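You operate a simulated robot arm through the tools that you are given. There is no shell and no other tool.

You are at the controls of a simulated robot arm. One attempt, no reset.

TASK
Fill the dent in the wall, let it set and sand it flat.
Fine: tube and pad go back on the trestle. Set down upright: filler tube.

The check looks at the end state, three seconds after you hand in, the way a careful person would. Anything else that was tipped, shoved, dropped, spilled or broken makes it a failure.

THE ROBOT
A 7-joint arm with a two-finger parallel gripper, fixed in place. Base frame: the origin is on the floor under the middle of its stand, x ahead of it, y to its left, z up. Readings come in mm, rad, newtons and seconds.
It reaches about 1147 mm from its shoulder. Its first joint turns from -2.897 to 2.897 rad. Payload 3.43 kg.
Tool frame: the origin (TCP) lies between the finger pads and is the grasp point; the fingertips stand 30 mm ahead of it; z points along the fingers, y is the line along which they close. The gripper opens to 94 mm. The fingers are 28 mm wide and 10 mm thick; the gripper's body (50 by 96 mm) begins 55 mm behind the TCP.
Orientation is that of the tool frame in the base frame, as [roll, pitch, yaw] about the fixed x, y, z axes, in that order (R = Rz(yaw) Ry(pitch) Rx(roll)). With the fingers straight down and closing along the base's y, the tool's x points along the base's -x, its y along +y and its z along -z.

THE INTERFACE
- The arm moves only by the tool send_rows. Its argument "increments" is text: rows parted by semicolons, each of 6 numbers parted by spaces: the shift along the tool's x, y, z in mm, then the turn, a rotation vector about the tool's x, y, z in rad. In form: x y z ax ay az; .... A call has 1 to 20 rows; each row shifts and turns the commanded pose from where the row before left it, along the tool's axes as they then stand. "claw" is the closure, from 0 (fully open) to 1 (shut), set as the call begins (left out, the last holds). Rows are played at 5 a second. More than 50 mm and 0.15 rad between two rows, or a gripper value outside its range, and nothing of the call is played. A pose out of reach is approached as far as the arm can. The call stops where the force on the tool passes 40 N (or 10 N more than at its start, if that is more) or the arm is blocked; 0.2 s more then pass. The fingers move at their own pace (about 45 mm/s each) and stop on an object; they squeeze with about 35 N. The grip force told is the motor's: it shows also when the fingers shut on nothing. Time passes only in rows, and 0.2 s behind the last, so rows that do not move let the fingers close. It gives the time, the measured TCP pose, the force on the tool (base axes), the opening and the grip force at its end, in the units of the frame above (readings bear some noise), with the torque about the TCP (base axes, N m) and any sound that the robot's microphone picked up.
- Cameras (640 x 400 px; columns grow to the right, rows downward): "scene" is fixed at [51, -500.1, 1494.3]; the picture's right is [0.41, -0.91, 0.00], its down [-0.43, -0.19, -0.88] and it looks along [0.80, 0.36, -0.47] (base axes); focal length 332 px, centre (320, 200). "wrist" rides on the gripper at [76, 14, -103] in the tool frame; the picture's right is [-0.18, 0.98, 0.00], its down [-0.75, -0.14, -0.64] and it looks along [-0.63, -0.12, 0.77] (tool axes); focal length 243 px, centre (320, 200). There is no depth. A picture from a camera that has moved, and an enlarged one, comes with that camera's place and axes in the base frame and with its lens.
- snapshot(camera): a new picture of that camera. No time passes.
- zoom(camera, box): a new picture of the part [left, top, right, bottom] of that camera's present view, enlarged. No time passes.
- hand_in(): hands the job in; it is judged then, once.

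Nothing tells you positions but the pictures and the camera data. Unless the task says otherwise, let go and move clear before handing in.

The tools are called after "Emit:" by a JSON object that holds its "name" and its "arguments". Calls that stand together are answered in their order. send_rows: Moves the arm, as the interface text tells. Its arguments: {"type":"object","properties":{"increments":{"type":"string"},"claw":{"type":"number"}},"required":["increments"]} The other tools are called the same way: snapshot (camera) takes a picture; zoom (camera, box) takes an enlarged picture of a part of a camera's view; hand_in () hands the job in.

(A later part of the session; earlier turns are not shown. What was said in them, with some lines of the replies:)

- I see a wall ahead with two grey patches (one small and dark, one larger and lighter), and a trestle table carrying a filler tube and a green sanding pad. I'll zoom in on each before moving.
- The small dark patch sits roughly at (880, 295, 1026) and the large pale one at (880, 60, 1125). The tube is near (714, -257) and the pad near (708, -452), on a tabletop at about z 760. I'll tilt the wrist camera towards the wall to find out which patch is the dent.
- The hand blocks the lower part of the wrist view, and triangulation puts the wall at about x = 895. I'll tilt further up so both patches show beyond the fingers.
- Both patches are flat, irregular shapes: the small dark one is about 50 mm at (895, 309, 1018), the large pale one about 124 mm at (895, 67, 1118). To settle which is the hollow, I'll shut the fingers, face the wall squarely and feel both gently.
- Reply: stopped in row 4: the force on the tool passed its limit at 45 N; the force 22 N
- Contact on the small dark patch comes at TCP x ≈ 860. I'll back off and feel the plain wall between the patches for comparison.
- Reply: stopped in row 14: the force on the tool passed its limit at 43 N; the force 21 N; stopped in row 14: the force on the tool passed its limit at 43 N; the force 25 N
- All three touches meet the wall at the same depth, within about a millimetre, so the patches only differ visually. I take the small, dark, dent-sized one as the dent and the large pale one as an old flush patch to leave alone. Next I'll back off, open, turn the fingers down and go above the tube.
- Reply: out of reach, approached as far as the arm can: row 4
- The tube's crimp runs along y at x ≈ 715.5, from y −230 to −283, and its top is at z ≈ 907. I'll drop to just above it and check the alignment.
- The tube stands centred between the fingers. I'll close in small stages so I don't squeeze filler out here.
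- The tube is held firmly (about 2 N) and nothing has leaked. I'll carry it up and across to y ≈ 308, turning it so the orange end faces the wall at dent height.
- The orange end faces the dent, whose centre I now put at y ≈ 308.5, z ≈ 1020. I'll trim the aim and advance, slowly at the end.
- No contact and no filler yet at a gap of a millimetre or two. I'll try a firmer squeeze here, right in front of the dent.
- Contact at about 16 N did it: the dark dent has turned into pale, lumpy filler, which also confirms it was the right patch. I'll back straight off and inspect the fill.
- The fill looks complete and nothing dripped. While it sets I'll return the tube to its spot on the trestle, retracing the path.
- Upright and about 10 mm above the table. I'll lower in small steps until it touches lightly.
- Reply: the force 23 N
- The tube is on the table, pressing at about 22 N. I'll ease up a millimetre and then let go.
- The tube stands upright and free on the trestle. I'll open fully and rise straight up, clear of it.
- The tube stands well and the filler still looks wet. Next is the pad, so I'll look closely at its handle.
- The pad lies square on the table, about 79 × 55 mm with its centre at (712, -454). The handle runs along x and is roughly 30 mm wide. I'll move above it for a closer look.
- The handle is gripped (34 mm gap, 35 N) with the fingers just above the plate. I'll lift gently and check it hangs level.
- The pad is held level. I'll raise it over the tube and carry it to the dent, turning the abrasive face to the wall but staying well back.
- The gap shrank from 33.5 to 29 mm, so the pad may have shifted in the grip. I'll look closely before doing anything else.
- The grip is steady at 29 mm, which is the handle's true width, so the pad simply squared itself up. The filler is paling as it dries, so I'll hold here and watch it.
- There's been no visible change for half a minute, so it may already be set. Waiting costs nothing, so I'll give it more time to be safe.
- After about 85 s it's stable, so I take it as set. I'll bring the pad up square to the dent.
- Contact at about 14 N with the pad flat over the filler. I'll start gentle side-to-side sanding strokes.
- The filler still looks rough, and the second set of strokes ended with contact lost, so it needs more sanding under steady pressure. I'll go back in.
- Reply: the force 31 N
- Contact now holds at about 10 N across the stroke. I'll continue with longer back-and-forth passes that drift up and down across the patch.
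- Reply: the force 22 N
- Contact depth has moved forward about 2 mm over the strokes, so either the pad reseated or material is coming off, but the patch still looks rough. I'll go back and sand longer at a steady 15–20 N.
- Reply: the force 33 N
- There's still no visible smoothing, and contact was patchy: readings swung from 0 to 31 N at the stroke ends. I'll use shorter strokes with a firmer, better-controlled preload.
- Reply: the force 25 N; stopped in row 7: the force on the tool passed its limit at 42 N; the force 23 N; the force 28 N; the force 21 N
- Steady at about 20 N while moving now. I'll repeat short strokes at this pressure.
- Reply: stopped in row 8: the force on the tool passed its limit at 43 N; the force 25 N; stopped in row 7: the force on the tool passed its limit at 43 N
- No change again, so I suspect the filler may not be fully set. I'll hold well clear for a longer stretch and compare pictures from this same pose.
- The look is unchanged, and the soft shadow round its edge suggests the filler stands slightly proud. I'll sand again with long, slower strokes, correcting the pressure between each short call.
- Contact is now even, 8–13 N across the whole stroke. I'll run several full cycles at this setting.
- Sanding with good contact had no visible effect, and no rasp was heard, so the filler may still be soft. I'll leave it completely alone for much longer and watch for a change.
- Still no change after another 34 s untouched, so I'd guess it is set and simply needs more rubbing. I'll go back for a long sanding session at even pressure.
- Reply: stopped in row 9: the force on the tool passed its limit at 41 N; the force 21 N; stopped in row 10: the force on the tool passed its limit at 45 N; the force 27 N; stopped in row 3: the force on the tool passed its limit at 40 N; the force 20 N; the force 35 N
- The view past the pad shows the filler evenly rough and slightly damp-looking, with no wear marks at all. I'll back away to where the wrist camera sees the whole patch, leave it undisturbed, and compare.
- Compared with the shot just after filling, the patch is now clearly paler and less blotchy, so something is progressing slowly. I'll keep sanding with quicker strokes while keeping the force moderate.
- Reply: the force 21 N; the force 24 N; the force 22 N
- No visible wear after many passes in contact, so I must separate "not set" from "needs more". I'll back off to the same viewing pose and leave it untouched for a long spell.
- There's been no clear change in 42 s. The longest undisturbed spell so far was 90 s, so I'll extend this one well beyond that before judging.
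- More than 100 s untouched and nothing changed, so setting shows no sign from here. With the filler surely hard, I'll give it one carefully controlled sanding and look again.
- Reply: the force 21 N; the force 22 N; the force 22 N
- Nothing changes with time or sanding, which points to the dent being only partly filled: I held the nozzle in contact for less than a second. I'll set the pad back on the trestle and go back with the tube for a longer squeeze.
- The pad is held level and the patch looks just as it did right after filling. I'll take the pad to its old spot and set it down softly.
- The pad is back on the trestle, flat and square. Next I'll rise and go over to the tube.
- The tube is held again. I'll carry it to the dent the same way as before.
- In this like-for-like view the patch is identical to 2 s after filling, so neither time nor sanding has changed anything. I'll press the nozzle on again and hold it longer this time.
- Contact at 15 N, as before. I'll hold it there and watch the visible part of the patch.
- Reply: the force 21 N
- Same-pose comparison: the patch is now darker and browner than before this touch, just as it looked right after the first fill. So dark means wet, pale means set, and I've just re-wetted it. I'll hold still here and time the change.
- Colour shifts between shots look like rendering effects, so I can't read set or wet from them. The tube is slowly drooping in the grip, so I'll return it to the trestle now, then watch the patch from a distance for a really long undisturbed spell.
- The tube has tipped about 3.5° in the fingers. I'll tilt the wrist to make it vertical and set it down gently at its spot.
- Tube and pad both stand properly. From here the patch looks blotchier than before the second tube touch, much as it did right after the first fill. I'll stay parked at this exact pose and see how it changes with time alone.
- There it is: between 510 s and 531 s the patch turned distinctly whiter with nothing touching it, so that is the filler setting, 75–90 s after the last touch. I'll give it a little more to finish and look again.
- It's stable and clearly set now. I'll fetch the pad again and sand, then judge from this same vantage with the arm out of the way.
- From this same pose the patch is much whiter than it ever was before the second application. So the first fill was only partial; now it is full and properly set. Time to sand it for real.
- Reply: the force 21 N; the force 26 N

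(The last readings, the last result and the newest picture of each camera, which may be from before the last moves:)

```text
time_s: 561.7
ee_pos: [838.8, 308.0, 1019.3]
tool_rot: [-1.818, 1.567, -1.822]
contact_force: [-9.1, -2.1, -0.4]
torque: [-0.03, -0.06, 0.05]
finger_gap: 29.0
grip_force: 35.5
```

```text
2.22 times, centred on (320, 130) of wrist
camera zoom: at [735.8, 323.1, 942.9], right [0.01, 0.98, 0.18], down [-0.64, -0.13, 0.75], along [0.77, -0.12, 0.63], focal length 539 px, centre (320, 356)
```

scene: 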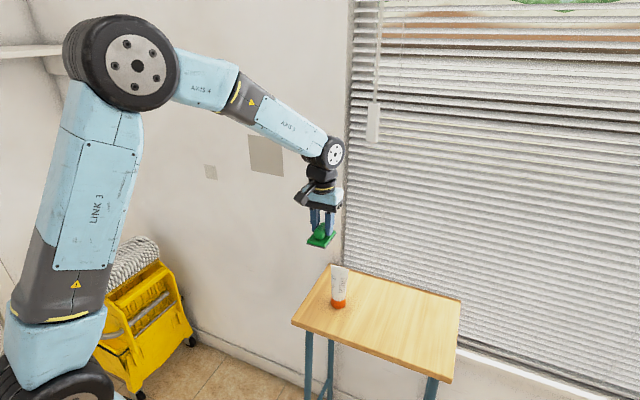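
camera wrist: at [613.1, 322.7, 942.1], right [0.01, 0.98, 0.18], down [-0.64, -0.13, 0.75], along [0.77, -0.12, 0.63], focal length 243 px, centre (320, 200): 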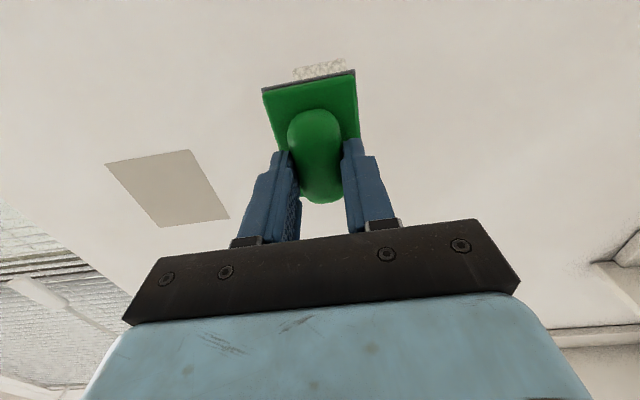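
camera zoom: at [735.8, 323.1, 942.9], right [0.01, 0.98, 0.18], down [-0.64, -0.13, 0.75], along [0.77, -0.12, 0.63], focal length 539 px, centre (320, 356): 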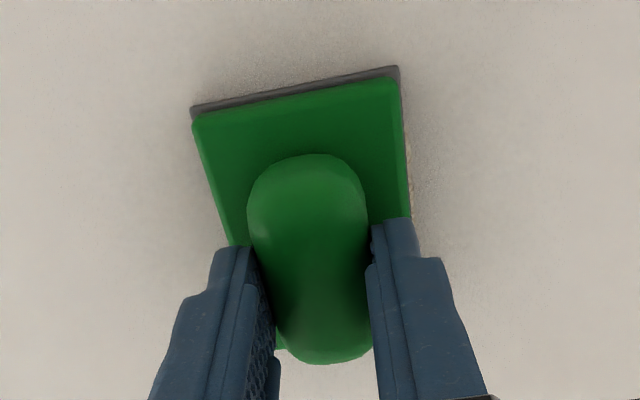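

Good contact, 9–24 N. I'll carry on with a few full cycles.

Emit:
{"name": "send_rows", "arguments": {"increments": "0 7 0.1 0 0 0; 0 7 0 0 0 0; 0 7 0 0 0 0; 0 -7 0 0 0 0; 0 -7 0 0 0 0; 0 -7 0 0 0 0; 0 -7 0 0 0 0; 0 -7 0 0 0 0; 0 -7 0 0 0 0; 0 7 0 0 0 0; 0 7 0 0 0 0; 0 7 0 0 0 0"}}

Emit:
{"name": "send_rows", "arguments": {"increments": "0 7 0.2 0 0 0; 0 7 0 0 0 0; 0 7 0 0 0 0; 0 -7 0 0 0 0; 0 -7 0 0 0 0; 0 -7 0 0 0 0; 0 -7 0 0 0 0; 0 -7 0 0 0 0; 0 -7 0 0 0 0"}}

Emit:
{"name": "zoom", "arguments": {"camera": "wrist", "box": [340, 60, 400, 150]}}

```text
time_s: 564.3
ee_pos: [838.0, 306.8, 1021.2]
tool_rot: [-1.741, 1.567, -1.744]
contact_force: [-11.2, -4.0, -0.2]
torque: [-0.03, 0.11, -0.03]
finger_gap: 29.0
grip_force: 34.2
```

```text
time_s: 566.3
ee_pos: [838.7, 286.7, 1019.0]
tool_rot: [-1.793, 1.568, -1.8]
contact_force: [-6.7, 2.3, -0.8]
torque: [-0.03, 0.09, 0.31]
finger_gap: 29.1
grip_force: 34.5
```

```text
4.44 times, centred on (370, 105) of wrist
camera zoom: at [736.1, 301.3, 943.8], right [0.01, 0.98, 0.18], down [-0.64, -0.13, 0.75], along [0.77, -0.12, 0.63], focal length 1078 px, centre (98, 622)
```

zoom: 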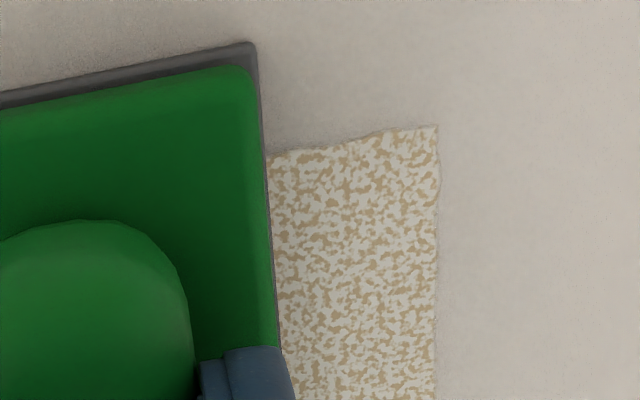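

A dramatic change: the patch is now white with tan specks, so sanding is biting. I'll stop and back off to see what this state really is before doing more.

Emit:
{"name": "send_rows", "arguments": {"increments": "0 0 -5 0 0 0; 0 -10 -30 0 0 0; 0 -15 -30 0 0 0; 0 -15 -30 0 0 0; 0 0 0 0 0 0"}}

Emit:
{"name": "zoom", "arguments": {"camera": "wrist", "box": [330, 30, 430, 110]}}

Emit:
{"name": "zoom", "arguments": {"camera": "scene", "box": [200, 160, 222, 184]}}

Emit:
{"name": "snapshot", "arguments": {"camera": "wrist"}}

```text
time_s: 567.5
ee_pos: [741.8, 248.9, 1021.3]
tool_rot: [-1.963, 1.565, -1.97]
contact_force: [-0.2, 0.0, -0.9]
torque: [0.0, 0.04, -0.01]
finger_gap: 29.1
grip_force: 35.3
```

```text
5.00 times, centred on (380, 70) of wrist
camera zoom: at [638.0, 262.6, 944.9], right [0.01, 0.98, 0.18], down [-0.64, -0.13, 0.76], along [0.77, -0.12, 0.63], focal length 1213 px, centre (20, 850)
```

zoom: 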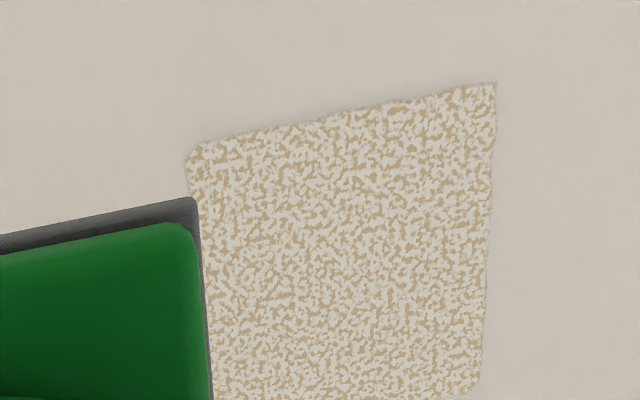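

```text
16.00 times, centred on (211, 172) of scene
camera zoom: at [51.0, -500.1, 1494.3], right [0.41, -0.91, 0.0], down [-0.43, -0.19, -0.88], along [0.8, 0.36, -0.47], focal length 5318 px, centre (2064, 648)
```

zoom: 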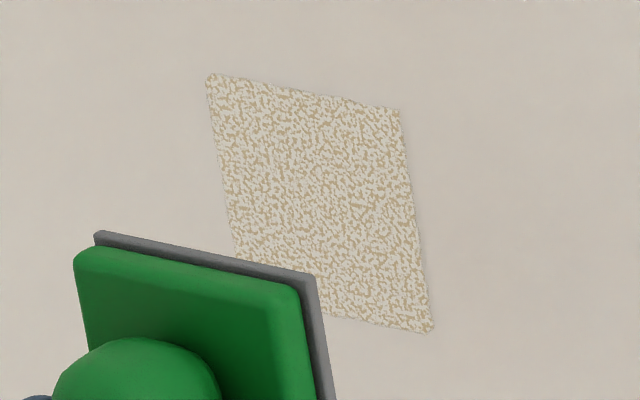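

```text
taken
camera wrist: at [638.0, 262.6, 944.9], right [0.01, 0.98, 0.18], down [-0.64, -0.13, 0.76], along [0.77, -0.12, 0.63], focal length 243 px, centre (320, 200)
```

wrist: 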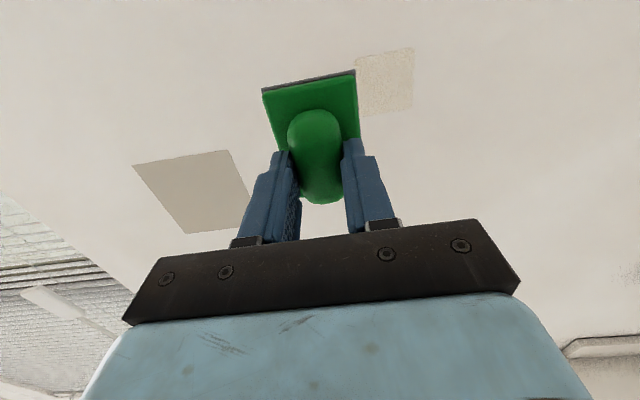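

The whole patch has switched to a fine white-and-tan speckle, which looks like filler partly rubbed back. I'll do one short, light extra stroke and compare, to learn whether this is still progressing.

Emit:
{"name": "send_rows", "arguments": {"increments": "0 20 31 0 0 0; 0 20 31 0 0 0; 0 19 31 0 0 0; 0 0 1 0 0 0; 0 0 0.5 0 0 0; 0 0 0.5 0 0 0; 0 0 0 0 0 0"}}

```text
time_s: 569.1
ee_pos: [838.2, 304.3, 1021.3]
tool_rot: [-1.852, 1.568, -1.857]
contact_force: [-9.9, -1.3, 2.3]
torque: [0.07, -0.09, 0.21]
finger_gap: 28.9
grip_force: 35.0
```

Emit:
{"name": "send_rows", "arguments": {"increments": "0 6 0 0 0 0; 0 6 0 0 0 0; 0 6 0 0 0 0; 0 -6 0 0 0 0; 0 -6 0 0 0 0; 0 -6 0 0 0 0; 0 -6 0 0 0 0; 0 -6 0 0 0 0; 0 -6 0 0 0 0"}}

Emit:
{"name": "zoom", "arguments": {"camera": "wrist", "box": [340, 60, 400, 150]}}

```text
time_s: 571.1
ee_pos: [837.7, 288.0, 1020.7]
tool_rot: [-1.848, 1.567, -1.854]
contact_force: [0.5, -0.5, -0.8]
torque: [0.01, 0.04, 0.0]
finger_gap: 28.9
grip_force: 34.9
```

```text
4.44 times, centred on (370, 105) of wrist
camera zoom: at [735.6, 302.4, 943.8], right [0.01, 0.98, 0.18], down [-0.64, -0.13, 0.75], along [0.77, -0.12, 0.63], focal length 1078 px, centre (98, 622)
```

zoom: 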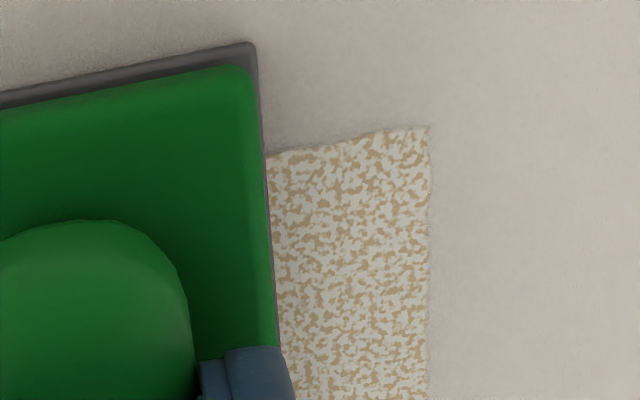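

The speckle is unchanged after a short stroke that lost contact near the end. A flat pad can't dig below the wall, so I'll continue with controlled strokes and check often.

Emit:
{"name": "send_rows", "arguments": {"increments": "0 6 0.4 0 0 0; 0 6 0.2 0 0 0; 0 6 0 0 0 0; 0 0 0 0 0 0"}}

```text
time_s: 572.1
ee_pos: [839.3, 306.1, 1018.4]
tool_rot: [-2.009, 1.569, -2.013]
contact_force: [-10.0, -1.4, -1.5]
torque: [-0.02, 0.03, 0.13]
finger_gap: 28.9
grip_force: 35.3
```

Emit:
{"name": "send_rows", "arguments": {"increments": "0 6 0.1 0 0 0; 0 6 0 0 0 0; 0 6 0 0 0 0; 0 -6 0 0 0 0; 0 -6 0 0 0 0; 0 -6 0 0 0 0; 0 -6 0 0 0 0; 0 -6 0 0 0 0; 0 -6 0 0 0 0; 0 6 0.1 0 0 0; 0 6 0 0 0 0; 0 6 0 0 0 0"}}

Emit:
{"name": "send_rows", "arguments": {"increments": "0 6 0.1 0 0 0; 0 6 0 0 0 0; 0 6 0 0 0 0; 0 -6 0 0 0 0; 0 -6 0 0 0 0; 0 -6 0 0 0 0; 0 -6 0 0 0 0; 0 -6 0 0 0 0; 0 -6 0 0 0 0"}}

Emit:
{"name": "zoom", "arguments": {"camera": "wrist", "box": [340, 60, 400, 150]}}

```text
time_s: 574.7
ee_pos: [839.6, 305.2, 1020.9]
tool_rot: [-1.708, 1.567, -1.713]
contact_force: [-28.5, -9.7, 0.0]
torque: [0.02, 0.04, -0.12]
finger_gap: 29.0
grip_force: 35.1
```

```text
time_s: 576.7
ee_pos: [838.9, 287.7, 1022.4]
tool_rot: [-1.758, 1.567, -1.763]
contact_force: [-10.5, 3.4, -0.3]
torque: [0.01, -0.04, 0.32]
finger_gap: 28.9
grip_force: 34.9
```

```text
4.44 times, centred on (370, 105) of wrist
camera zoom: at [737.1, 301.5, 945.3], right [0.01, 0.98, 0.18], down [-0.64, -0.13, 0.75], along [0.77, -0.12, 0.63], focal length 1078 px, centre (98, 622)
```

zoom: 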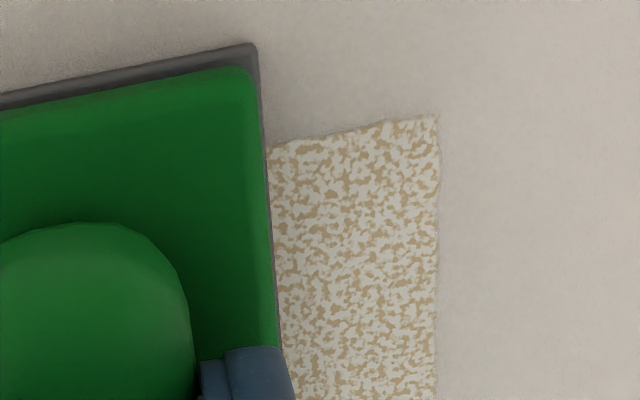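

There's no change with more side-to-side strokes. I'll try the other direction, up and down, for a few passes with the same light pressure.

Emit:
{"name": "send_rows", "arguments": {"increments": "0 6 0 0 0 0; 0 6 0 0 0 0; 0 6 0 0 0 0; 0 0 0 0 0 0"}}

Emit:
{"name": "send_rows", "arguments": {"increments": "6 0 0 0 0 0; 6 0 0 0 0 0; 6 0 0 0 0 0; -6 0 0 0 0 0; -6 0 0 0 0 0; -6 0 0 0 0 0"}}

Emit:
{"name": "send_rows", "arguments": {"increments": "-6 0 0 0 0 0; -6 0 0 0 0 0; -6 0 0 0 0 0; 6 0 0 0 0 0; 6 0 0 0 0 0; 6 0 0 0 0 0"}}

Emit:
{"name": "zoom", "arguments": {"camera": "wrist", "box": [220, 40, 420, 220]}}

```text
time_s: 577.7
ee_pos: [839.9, 305.2, 1020.1]
tool_rot: [-1.93, 1.567, -1.938]
contact_force: [-5.2, -1.6, -0.8]
torque: [0.06, -0.04, 0.08]
finger_gap: 28.9
grip_force: 35.1
```

```text
time_s: 579.1
ee_pos: [839.2, 305.3, 1018.2]
tool_rot: [-2.006, 1.566, -2.011]
contact_force: [-9.0, -0.6, -2.5]
torque: [-0.05, -0.05, 0.22]
finger_gap: 29.1
grip_force: 35.6
```

```text
time_s: 580.5
ee_pos: [839.9, 305.8, 1019.8]
tool_rot: [-1.794, 1.566, -1.801]
contact_force: [-5.6, -0.7, 0.5]
torque: [0.05, -0.09, 0.12]
finger_gap: 29.2
grip_force: 34.8
```

```text
2.22 times, centred on (320, 130) of wrist
camera zoom: at [737.2, 321.1, 943.1], right [0.01, 0.98, 0.18], down [-0.64, -0.13, 0.75], along [0.77, -0.12, 0.63], focal length 539 px, centre (320, 356)
```

zoom: 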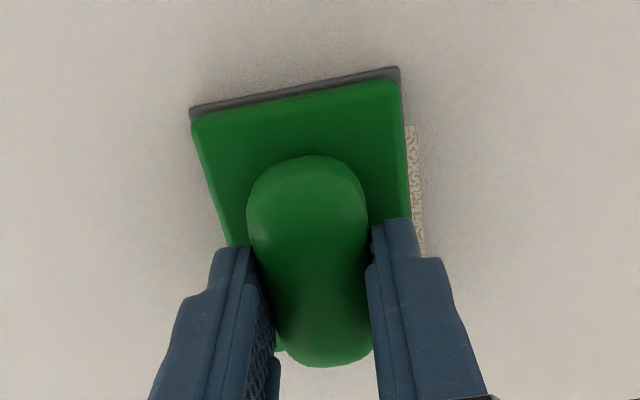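

Emit:
{"name": "send_rows", "arguments": {"increments": "0 0 -5 0 0 0; 0 -20 -30 0 0 0; 0 -20 -30 0 0 0; 0 -20 -30 0 0 0; 0 0 0 0 0 0"}}

Emit:
{"name": "zoom", "arguments": {"camera": "wrist", "box": [330, 30, 430, 110]}}

Emit:
{"name": "zoom", "arguments": {"camera": "scene", "box": [200, 160, 222, 184]}}

Emit:
{"name": "zoom", "arguments": {"camera": "scene", "box": [180, 110, 310, 200]}}

```text
time_s: 581.7
ee_pos: [747.2, 247.6, 1021.5]
tool_rot: [-1.921, 1.567, -1.927]
contact_force: [0.1, 0.6, -0.4]
torque: [-0.02, 0.03, 0.02]
finger_gap: 29.2
grip_force: 36.0
```

```text
5.00 times, centred on (380, 70) of wrist
camera zoom: at [643.7, 261.8, 945.6], right [0.01, 0.98, 0.18], down [-0.64, -0.13, 0.76], along [0.77, -0.12, 0.63], focal length 1213 px, centre (20, 850)
```

zoom: 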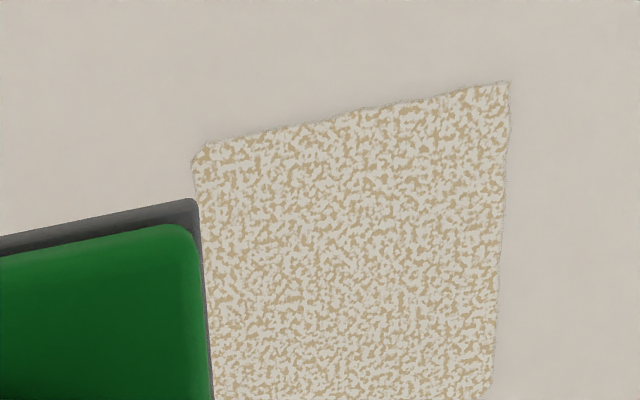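

```text
16.00 times, centred on (211, 172) of scene
camera zoom: at [51.0, -500.1, 1494.3], right [0.41, -0.91, 0.0], down [-0.43, -0.19, -0.88], along [0.8, 0.36, -0.47], focal length 5318 px, centre (2064, 648)
```

zoom: 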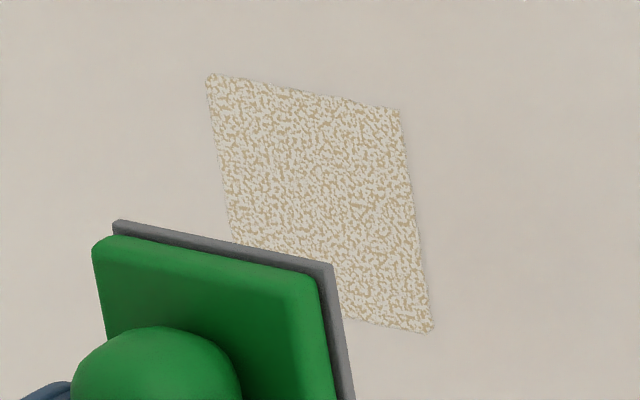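

```text
4.44 times, centred on (245, 155) of scene
camera zoom: at [51.0, -500.1, 1494.3], right [0.41, -0.91, 0.0], down [-0.43, -0.19, -0.88], along [0.8, 0.36, -0.47], focal length 1477 px, centre (653, 400)
```

zoom: 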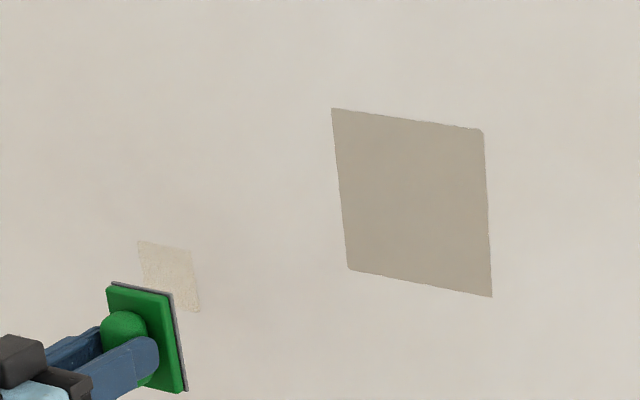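

The state is steady: up close a fine white/tan speckle, and at normal scale a pale cream close to the wall. If it's only part-sanded, more rubbing should finish it, and if I go too far I can refill, so I'll sand further and watch.

Emit:
{"name": "send_rows", "arguments": {"increments": "0 20 30 0 0 0; 0 20 30 0 0 0; 0 21 30 0 0 0; 0 0 1 0 0 0; 0 0 1 0 0 0; 0 0 0.5 0 0 0; 0 0 0 0 0 0"}}

```text
time_s: 583.3
ee_pos: [838.5, 307.1, 1019.8]
tool_rot: [-1.954, 1.567, -1.961]
contact_force: [-0.2, 0.2, -0.6]
torque: [-0.01, 0.0, -0.01]
finger_gap: 28.9
grip_force: 35.1
```

Emit:
{"name": "send_rows", "arguments": {"increments": "0 0 0.5 0 0 0; 0 0 0.5 0 0 0; 0 0 0.5 0 0 0; 0 0 0.3 0 0 0; 0 0 0 0 0 0"}}

```text
time_s: 584.5
ee_pos: [838.7, 305.0, 1019.0]
tool_rot: [-1.964, 1.568, -1.97]
contact_force: [0.8, 0.1, -0.7]
torque: [0.03, -0.01, -0.01]
finger_gap: 29.0
grip_force: 35.4
```

Emit:
{"name": "send_rows", "arguments": {"increments": "0 1 0.5 0 0 0; 0 1 0.5 0 0 0; 0 1 0.5 0 0 0; 0 0 0 0 0 0"}}

```text
time_s: 585.5
ee_pos: [841.9, 307.8, 1019.7]
tool_rot: [-1.99, 1.566, -1.995]
contact_force: [-7.6, -2.8, -2.1]
torque: [-0.06, -0.04, 0.1]
finger_gap: 28.9
grip_force: 35.1
```

Emit:
{"name": "send_rows", "arguments": {"increments": "0 6 0.3 0 0 0; 0 6 0 0 0 0; 0 6 0 0 0 0; 0 -6 0 0 0 0; 0 -6 0 0 0 0; 0 -6 0 0 0 0; 0 -6 0 0 0 0; 0 -6 0 0 0 0; 0 -6 0 0 0 0; 0 6 0 0 0 0; 0 6 0 0 0 0; 0 6 0 0 0 0"}}

Emit:
{"name": "send_rows", "arguments": {"increments": "0 6 0.1 0 0 0; 0 6 0 0 0 0; 0 6 0 0 0 0; 0 -6 0 0 0 0; 0 -6 0 0 0 0; 0 -6 0 0 0 0; 0 -6 0 0 0 0; 0 -6 0 0 0 0; 0 -6 0 0 0 0; 0 6 0 0 0 0; 0 6 0 0 0 0; 0 6 0 0 0 0"}}

Emit:
{"name": "send_rows", "arguments": {"increments": "0 6 0.1 0 0 0; 0 6 0 0 0 0; 0 6 0 0 0 0; 0 -6 0 0 0 0; 0 -6 0 0 0 0; 0 -6 0 0 0 0; 0 -6 0 0 0 0; 0 -6 0 0 0 0; 0 -6 0 0 0 0"}}

Emit:
{"name": "zoom", "arguments": {"camera": "wrist", "box": [340, 60, 400, 150]}}

```text
time_s: 588.1
ee_pos: [840.6, 310.6, 1021.7]
tool_rot: [-1.81, 1.567, -1.815]
contact_force: [-28.1, -8.2, -0.9]
torque: [0.0, 0.03, -0.1]
finger_gap: 29.1
grip_force: 35.3
```

```text
time_s: 590.7
ee_pos: [841.8, 311.4, 1019.9]
tool_rot: [-1.901, 1.567, -1.909]
contact_force: [-0.7, 0.0, -0.6]
torque: [0.0, 0.03, -0.01]
finger_gap: 29.2
grip_force: 34.6
```

```text
time_s: 592.7
ee_pos: [840.9, 290.2, 1023.5]
tool_rot: [-1.863, 1.566, -1.872]
contact_force: [-4.1, 0.3, -0.6]
torque: [0.01, 0.03, 0.13]
finger_gap: 29.0
grip_force: 35.1
```

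```text
4.44 times, centred on (370, 105) of wrist
camera zoom: at [738.2, 305.3, 945.7], right [0.01, 0.98, 0.18], down [-0.64, -0.13, 0.75], along [0.77, -0.12, 0.63], focal length 1078 px, centre (98, 622)
```

zoom: 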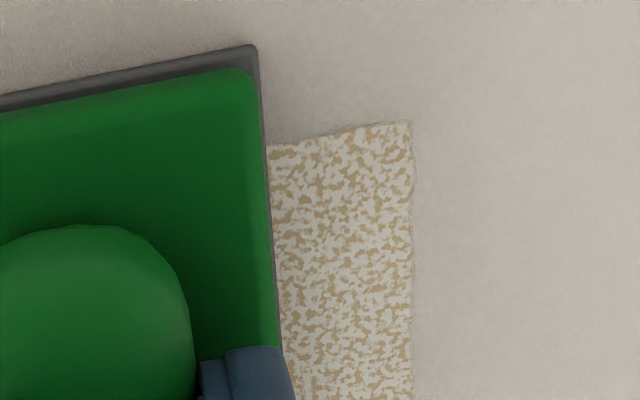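

The texture is identical after another 200 mm of rubbing. As a final check against under-sanding, I'll add one solid batch of well-loaded strokes and see if anything changes.

Emit:
{"name": "send_rows", "arguments": {"increments": "0 6 0.4 0 0 0; 0 6 0.2 0 0 0; 0 6 0 0 0 0; 0 0 0 0 0 0"}}

```text
time_s: 593.7
ee_pos: [842.2, 309.0, 1018.6]
tool_rot: [-1.9, 1.566, -1.904]
contact_force: [-4.8, -0.9, 0.5]
torque: [0.0, -0.04, 0.08]
finger_gap: 29.0
grip_force: 35.1
```

Emit:
{"name": "send_rows", "arguments": {"increments": "0 7 0.4 0 0 0; 0 7 0 0 0 0; 0 -7 0 0 0 0; 0 -7 0 0 0 0; 0 -7 0 0 0 0; 0 -7 0 0 0 0; 0 7 0 0 0 0; 0 7 0 0 0 0; 0 7 0 0 0 0; 0 7 0 0 0 0; 0 -7 0 0 0 0; 0 -7 0 0 0 0; 0 -7 0 0 0 0; 0 -7 0 0 0 0; 0 7 0 0 0 0; 0 7 0 0 0 0"}}

Emit:
{"name": "send_rows", "arguments": {"increments": "0 7 0.15 0 0 0; 0 7 0 0 0 0; 0 -7 0 0 0 0; 0 -7 0 0 0 0; 0 -7 0 0 0 0; 0 -7 0 0 0 0; 0 7 0 0 0 0; 0 7 0 0 0 0; 0 7 0 0 0 0; 0 7 0 0 0 0; 0 -7 0 0 0 0; 0 -7 0 0 0 0; 0 -7 0 0 0 0; 0 -7 0 0 0 0; 0 7 0 0 0 0; 0 7 0 0 0 0"}}

Emit:
{"name": "send_rows", "arguments": {"increments": "0 7 0.15 0 0 0; 0 7 0 0 0 0; 0 -7 0 0 0 0; 0 -7 0 0 0 0; 0 -7 0 0 0 0; 0 -7 0 0 0 0; 0 7 0 0 0 0; 0 7 0 0 0 0; 0 7 0 0 0 0; 0 7 0 0 0 0; 0 -7 0 0 0 0; 0 -7 0 0 0 0; 0 -7 0 0 0 0; 0 -7 0 0 0 0; 0 7 0 0 0 0; 0 7 0 0 0 0"}}

Emit:
{"name": "send_rows", "arguments": {"increments": "0 0 -5 0 0 0; 0 -20 -30 0 0 0; 0 -20 -30 0 0 0; 0 -20 -30 0 0 0; 0 0 0 0 0 0"}}

Emit:
{"name": "zoom", "arguments": {"camera": "wrist", "box": [330, 30, 430, 110]}}

```text
time_s: 597.1
ee_pos: [841.8, 308.2, 1019.2]
tool_rot: [-1.874, 1.567, -1.878]
contact_force: [-2.3, -0.8, -1.1]
torque: [0.03, -0.08, 0.02]
finger_gap: 29.0
grip_force: 34.8
```

```text
time_s: 600.5
ee_pos: [842.0, 309.7, 1019.5]
tool_rot: [-1.971, 1.566, -1.978]
contact_force: [0.5, 0.5, -0.3]
torque: [0.0, 0.0, 0.0]
finger_gap: 28.9
grip_force: 35.3
```

```text
time_s: 603.9
ee_pos: [840.2, 309.2, 1019.9]
tool_rot: [-1.931, 1.565, -1.935]
contact_force: [-0.1, -0.8, -0.3]
torque: [0.02, 0.0, 0.0]
finger_gap: 29.2
grip_force: 34.8
```

```text
time_s: 605.1
ee_pos: [747.1, 249.5, 1019.8]
tool_rot: [-1.936, 1.568, -1.942]
contact_force: [0.3, 0.1, 0.3]
torque: [0.01, 0.01, 0.01]
finger_gap: 28.8
grip_force: 35.5
```

```text
5.00 times, centred on (380, 70) of wrist
camera zoom: at [644.0, 264.1, 943.1], right [0.01, 0.98, 0.18], down [-0.64, -0.13, 0.76], along [0.77, -0.12, 0.63], focal length 1213 px, centre (20, 850)
```

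zoom: 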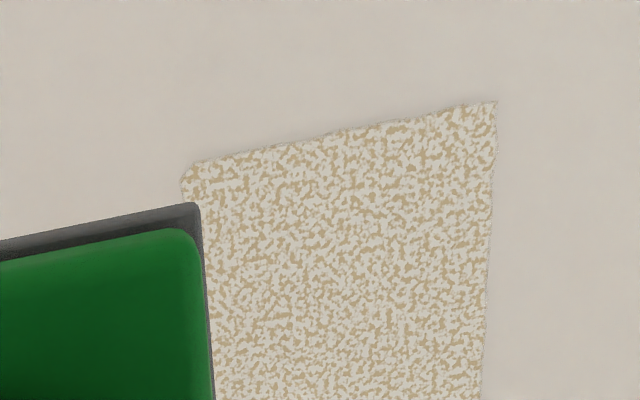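

Still identical, so this speckled state is the settled result of sanding: lumps gone, fine-grained and near the wall's colour. I'll return the pad to the trestle.

Emit:
{"name": "send_rows", "arguments": {"increments": "0 -40 -4 0 0.1426 0; 0 -40 0 0 0.1426 0; 0 -40 0 0 0.1426 0; 0 -40 0 0 0.1426 0; 0 -40 0 0 0.1426 0; 0 -40 0 0 0.1426 0; 0 -40 0 0 0.1426 0; 0 -40 0 0 0.1426 0; 0 -40 0 0 0.1426 0; 0 -40 0 0 0.1426 0; 0 -40 0 0 0.1426 0; 0 0 0 0 0 0"}}

Emit:
{"name": "zoom", "arguments": {"camera": "scene", "box": [185, 150, 235, 190]}}

Emit:
{"name": "zoom", "arguments": {"camera": "scene", "box": [200, 160, 222, 184]}}

Emit:
{"name": "snapshot", "arguments": {"camera": "scene"}}

```text
time_s: 607.7
ee_pos: [741.0, -191.5, 1022.7]
tool_rot: [-3.138, -0.001, 3.136]
contact_force: [1.0, 0.2, -1.0]
torque: [-0.05, 0.01, 0.0]
finger_gap: 28.9
grip_force: 35.3
```

```text
10.00 times, centred on (210, 170) of scene
camera zoom: at [51.0, -500.1, 1494.3], right [0.41, -0.91, 0.0], down [-0.43, -0.19, -0.88], along [0.8, 0.36, -0.47], focal length 3324 px, centre (1420, 500)
```

zoom: 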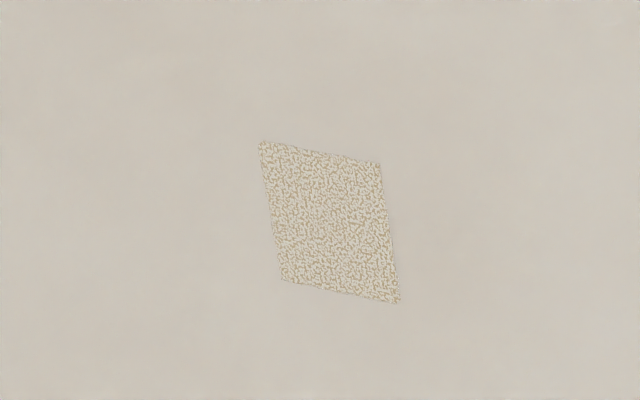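

```text
16.00 times, centred on (211, 172) of scene
camera zoom: at [51.0, -500.1, 1494.3], right [0.41, -0.91, 0.0], down [-0.43, -0.19, -0.88], along [0.8, 0.36, -0.47], focal length 5318 px, centre (2064, 648)
```

zoom: 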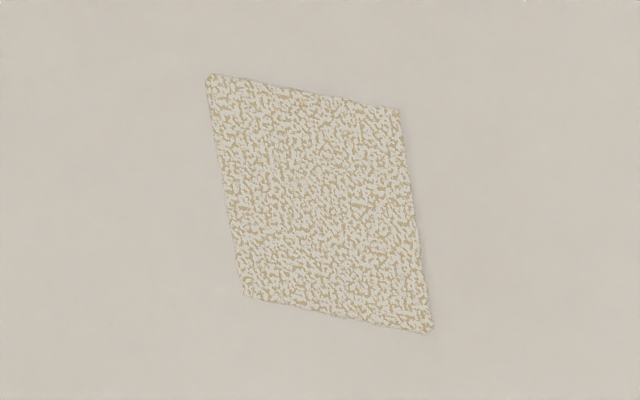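

```text
taken
```

scene: 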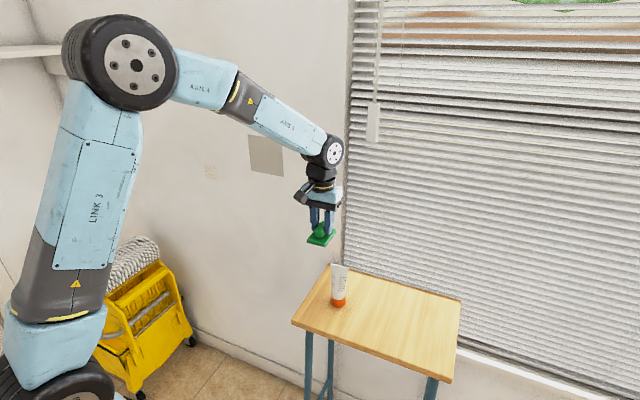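

At normal scale the repair now all but blends into the wall. I'll set the pad down at its place, gently.

Emit:
{"name": "send_rows", "arguments": {"increments": "4.8 -43.9 0 0 0 0; 4.8 -43.9 0 0 0 0; 4.8 -43.9 0 0 0 0; 4.8 -43.9 0 0 0 0; 4.8 -43.9 0 0 0 0; 4.8 -43.9 0 0 0 0; 0 0 40 0 0 0; 0 0 40 0 0 0; 0 0 40 0 0 0; 0 0 40 0 0 0; 0 0 20 0 0 0; 0 0 0 0 0 0"}}

Emit:
{"name": "zoom", "arguments": {"camera": "scene", "box": [370, 265, 440, 345]}}

```text
time_s: 610.3
ee_pos: [708.7, -451.4, 842.6]
tool_rot: [-3.136, 0.001, 3.135]
contact_force: [0.3, -0.7, 0.2]
torque: [0.0, 0.0, 0.0]
finger_gap: 28.7
grip_force: 34.7
```

```text
5.00 times, centred on (405, 305) of scene
camera zoom: at [51.0, -500.1, 1494.3], right [0.41, -0.91, 0.0], down [-0.43, -0.19, -0.88], along [0.8, 0.36, -0.47], focal length 1662 px, centre (-105, -325)
```

zoom: 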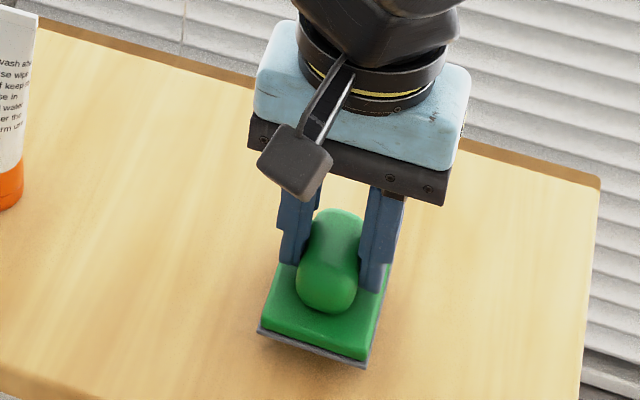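

Emit:
{"name": "send_rows", "arguments": {"increments": "-3 -2 5 0 0 0; 0 0 3 0 0 0; 0 0 1 0 0 0; 0 0 1 0 0 0; 0 0 1 0 0 0; 0 0 0 0 0 0"}}

```text
time_s: 611.7
ee_pos: [712.7, -454.3, 831.2]
tool_rot: [-3.138, -0.001, 3.134]
contact_force: [0.9, -0.2, -1.4]
torque: [0.01, 0.02, -0.01]
finger_gap: 28.8
grip_force: 34.9
```

Emit:
{"name": "send_rows", "arguments": {"increments": "0 0 1 0 0 0; 0 0 0.7 0 0 0; 0 0 0.7 0 0 0; 0 0 0 0 0 0"}}

```text
time_s: 612.7
ee_pos: [714.3, -456.4, 829.0]
tool_rot: [-3.138, 0.0, 3.136]
contact_force: [0.1, 0.0, -0.6]
torque: [0.03, -0.01, 0.0]
finger_gap: 29.1
grip_force: 35.3
```

Emit:
{"name": "send_rows", "arguments": {"increments": "0 0 0.7 0 0 0; 0 0 0.7 0 0 0; 0 0 0.6 0 0 0; 0 0 0 0 0 0"}}

```text
time_s: 613.7
ee_pos: [714.7, -456.1, 827.8]
tool_rot: [-3.137, 0.001, 3.137]
contact_force: [3.4, -2.7, 14.3]
torque: [0.08, 0.33, 0.06]
finger_gap: 28.7
grip_force: 35.1
```

The pad has touched down. I'll ease off slightly and release.

Emit:
{"name": "send_rows", "arguments": {"increments": "0 0 -0.6 0 0 0; 0 0 0 0 0 0"}}

Emit:
{"name": "send_rows", "arguments": {"increments": "0 0 0 0 0 0; 0 0 0 0 0 0; 0 0 0 0 0 0; 0 0 0 0 0 0; 0 0 0 0 0 0; 0 0 0 0 0 0; 0 0 0 0 0 0", "claw": 0}}

Emit:
{"name": "snapshot", "arguments": {"camera": "wrist"}}

Emit:
{"name": "zoom", "arguments": {"camera": "scene", "box": [370, 265, 440, 345]}}

```text
time_s: 614.3
ee_pos: [713.3, -455.7, 827.5]
tool_rot: [-3.137, 0.003, 3.135]
contact_force: [3.2, -4.1, 13.8]
torque: [0.05, 0.15, 0.03]
finger_gap: 29.0
grip_force: 35.1
```

```text
time_s: 615.9
ee_pos: [713.3, -456.0, 828.7]
tool_rot: [-3.137, -0.001, 3.137]
contact_force: [-0.3, -0.3, 0.7]
torque: [-0.05, 0.01, 0.03]
finger_gap: 94.2
grip_force: 0.0
```

```text
taken
camera wrist: at [636.9, -440.6, 930.3], right [0.19, 0.98, 0.0], down [0.75, -0.14, 0.64], along [0.63, -0.12, -0.77], focal length 243 px, centre (320, 200)
```

wrist: 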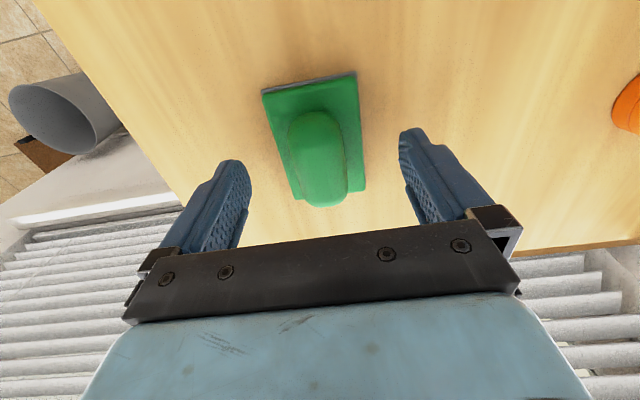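

```text
5.00 times, centred on (405, 305) of scene
camera zoom: at [51.0, -500.1, 1494.3], right [0.41, -0.91, 0.0], down [-0.43, -0.19, -0.88], along [0.8, 0.36, -0.47], focal length 1662 px, centre (-105, -325)
```

zoom: 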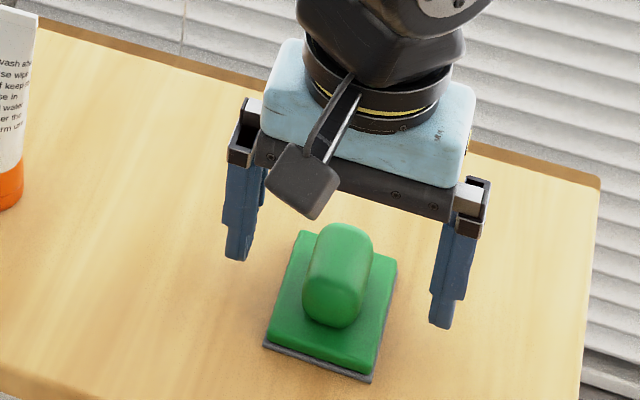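

The pad is flat on the trestle. I'll rise clear, back away towards home, and take final looks.

Emit:
{"name": "send_rows", "arguments": {"increments": "0 0 -10 0 0 0; 0 0 -40 0 0 0; 0 0 -45 0 0 0; 0 0 -45 0 0 0; 0 0 -45 0 0 0; 0 0 -45 0 0 0; 0 0 -45 0 0 0; 15 40 0 0 0 0; 15 40 0 0 0 0; 15 40 0 0 0 0; 15 40 0 0 0 0; 0 0 0 0 0 0"}}

Emit:
{"name": "snapshot", "arguments": {"camera": "scene"}}

Emit:
{"name": "zoom", "arguments": {"camera": "scene", "box": [280, 250, 480, 375]}}

Emit:
{"name": "zoom", "arguments": {"camera": "scene", "box": [180, 110, 310, 200]}}

Emit:
{"name": "snapshot", "arguments": {"camera": "wrist"}}

```text
time_s: 618.5
ee_pos: [657.1, -291.3, 1101.4]
tool_rot: [-3.138, 0.002, 3.134]
contact_force: [0.3, 0.5, -0.2]
torque: [0.04, 0.03, 0.02]
finger_gap: 93.9
grip_force: 0.0
```

```text
taken
```

scene: 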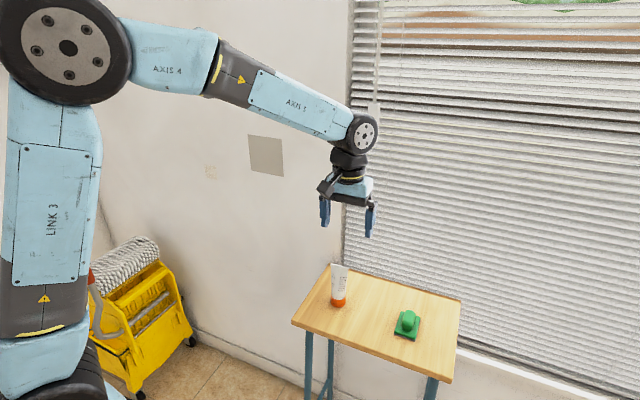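

```text
3.20 times, centred on (380, 312) of scene
camera zoom: at [51.0, -500.1, 1494.3], right [0.41, -0.91, 0.0], down [-0.43, -0.19, -0.88], along [0.8, 0.36, -0.47], focal length 1064 px, centre (128, -160)
```

zoom: 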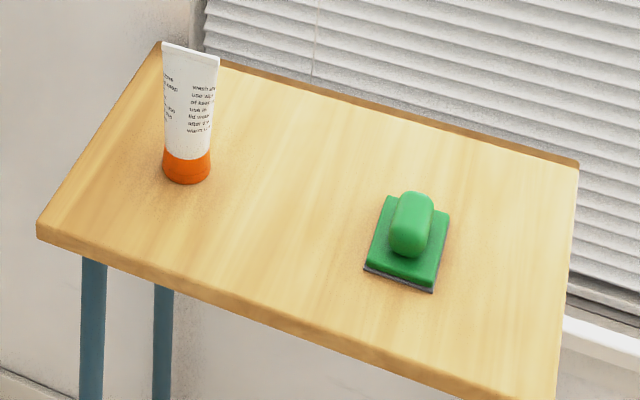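

```text
4.44 times, centred on (245, 155) of scene
camera zoom: at [51.0, -500.1, 1494.3], right [0.41, -0.91, 0.0], down [-0.43, -0.19, -0.88], along [0.8, 0.36, -0.47], focal length 1477 px, centre (653, 400)
```

zoom: 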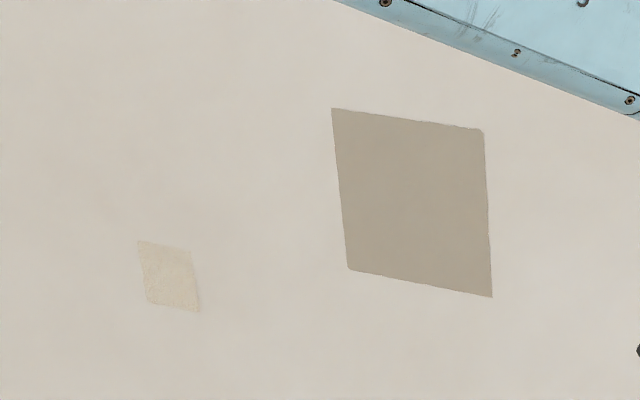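

```text
taken
camera wrist: at [580.4, -276.5, 1203.8], right [0.19, 0.98, 0.0], down [0.75, -0.14, 0.64], along [0.63, -0.13, -0.77], focal length 243 px, centre (320, 200)
```

wrist: 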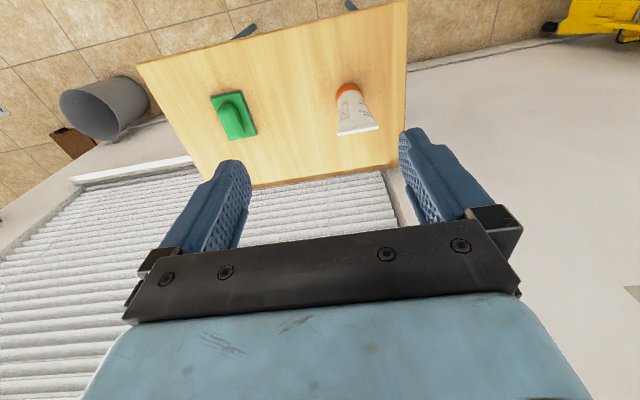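

The tube stands upright and the pad lies flat on the trestle. The dent is filled, set and sanded, the rest of the room looks undisturbed, and the arm is clear. I'm handing in.

Emit:
{"name": "hand_in", "arguments": {}}

```text
The job is handed in.
```

I filled the dent, let it set, sanded it and handed the job in. I'm confident in the fill and the setting, but less sure the patch counts as fully flat.

- **Which patch:** I took the small dark patch on the left as the dent, and it took filler as soon as the tube touched it. I left the large pale patch alone, apart from one light fingertip touch at the start to compare depths.
- **First attempt failed:** The filler never set and sanding had no effect. Either I used too little filler or I sanded before it had set, starting about 90 seconds after filling. I put the pad back, applied the tube again and left the patch untouched.
- **Setting:** 70 to 90 seconds after the second application it turned distinctly whiter. I started sanding about 2 minutes after that application.
- **Sanding:** Within the first passes it changed from lumpy to a fine white-and-tan speckle. More strokes in both directions changed nothing further, so I took that as finished. At normal scale the patch is a pale cream close to the wall's colour.
- **Final state:** The tube stands upright on the trestle and the pad lies flat on it, both close to where they started. In the last pictures the trestle and mop bucket had not moved, I saw no spills, and the arm was clear with nothing in its grip.
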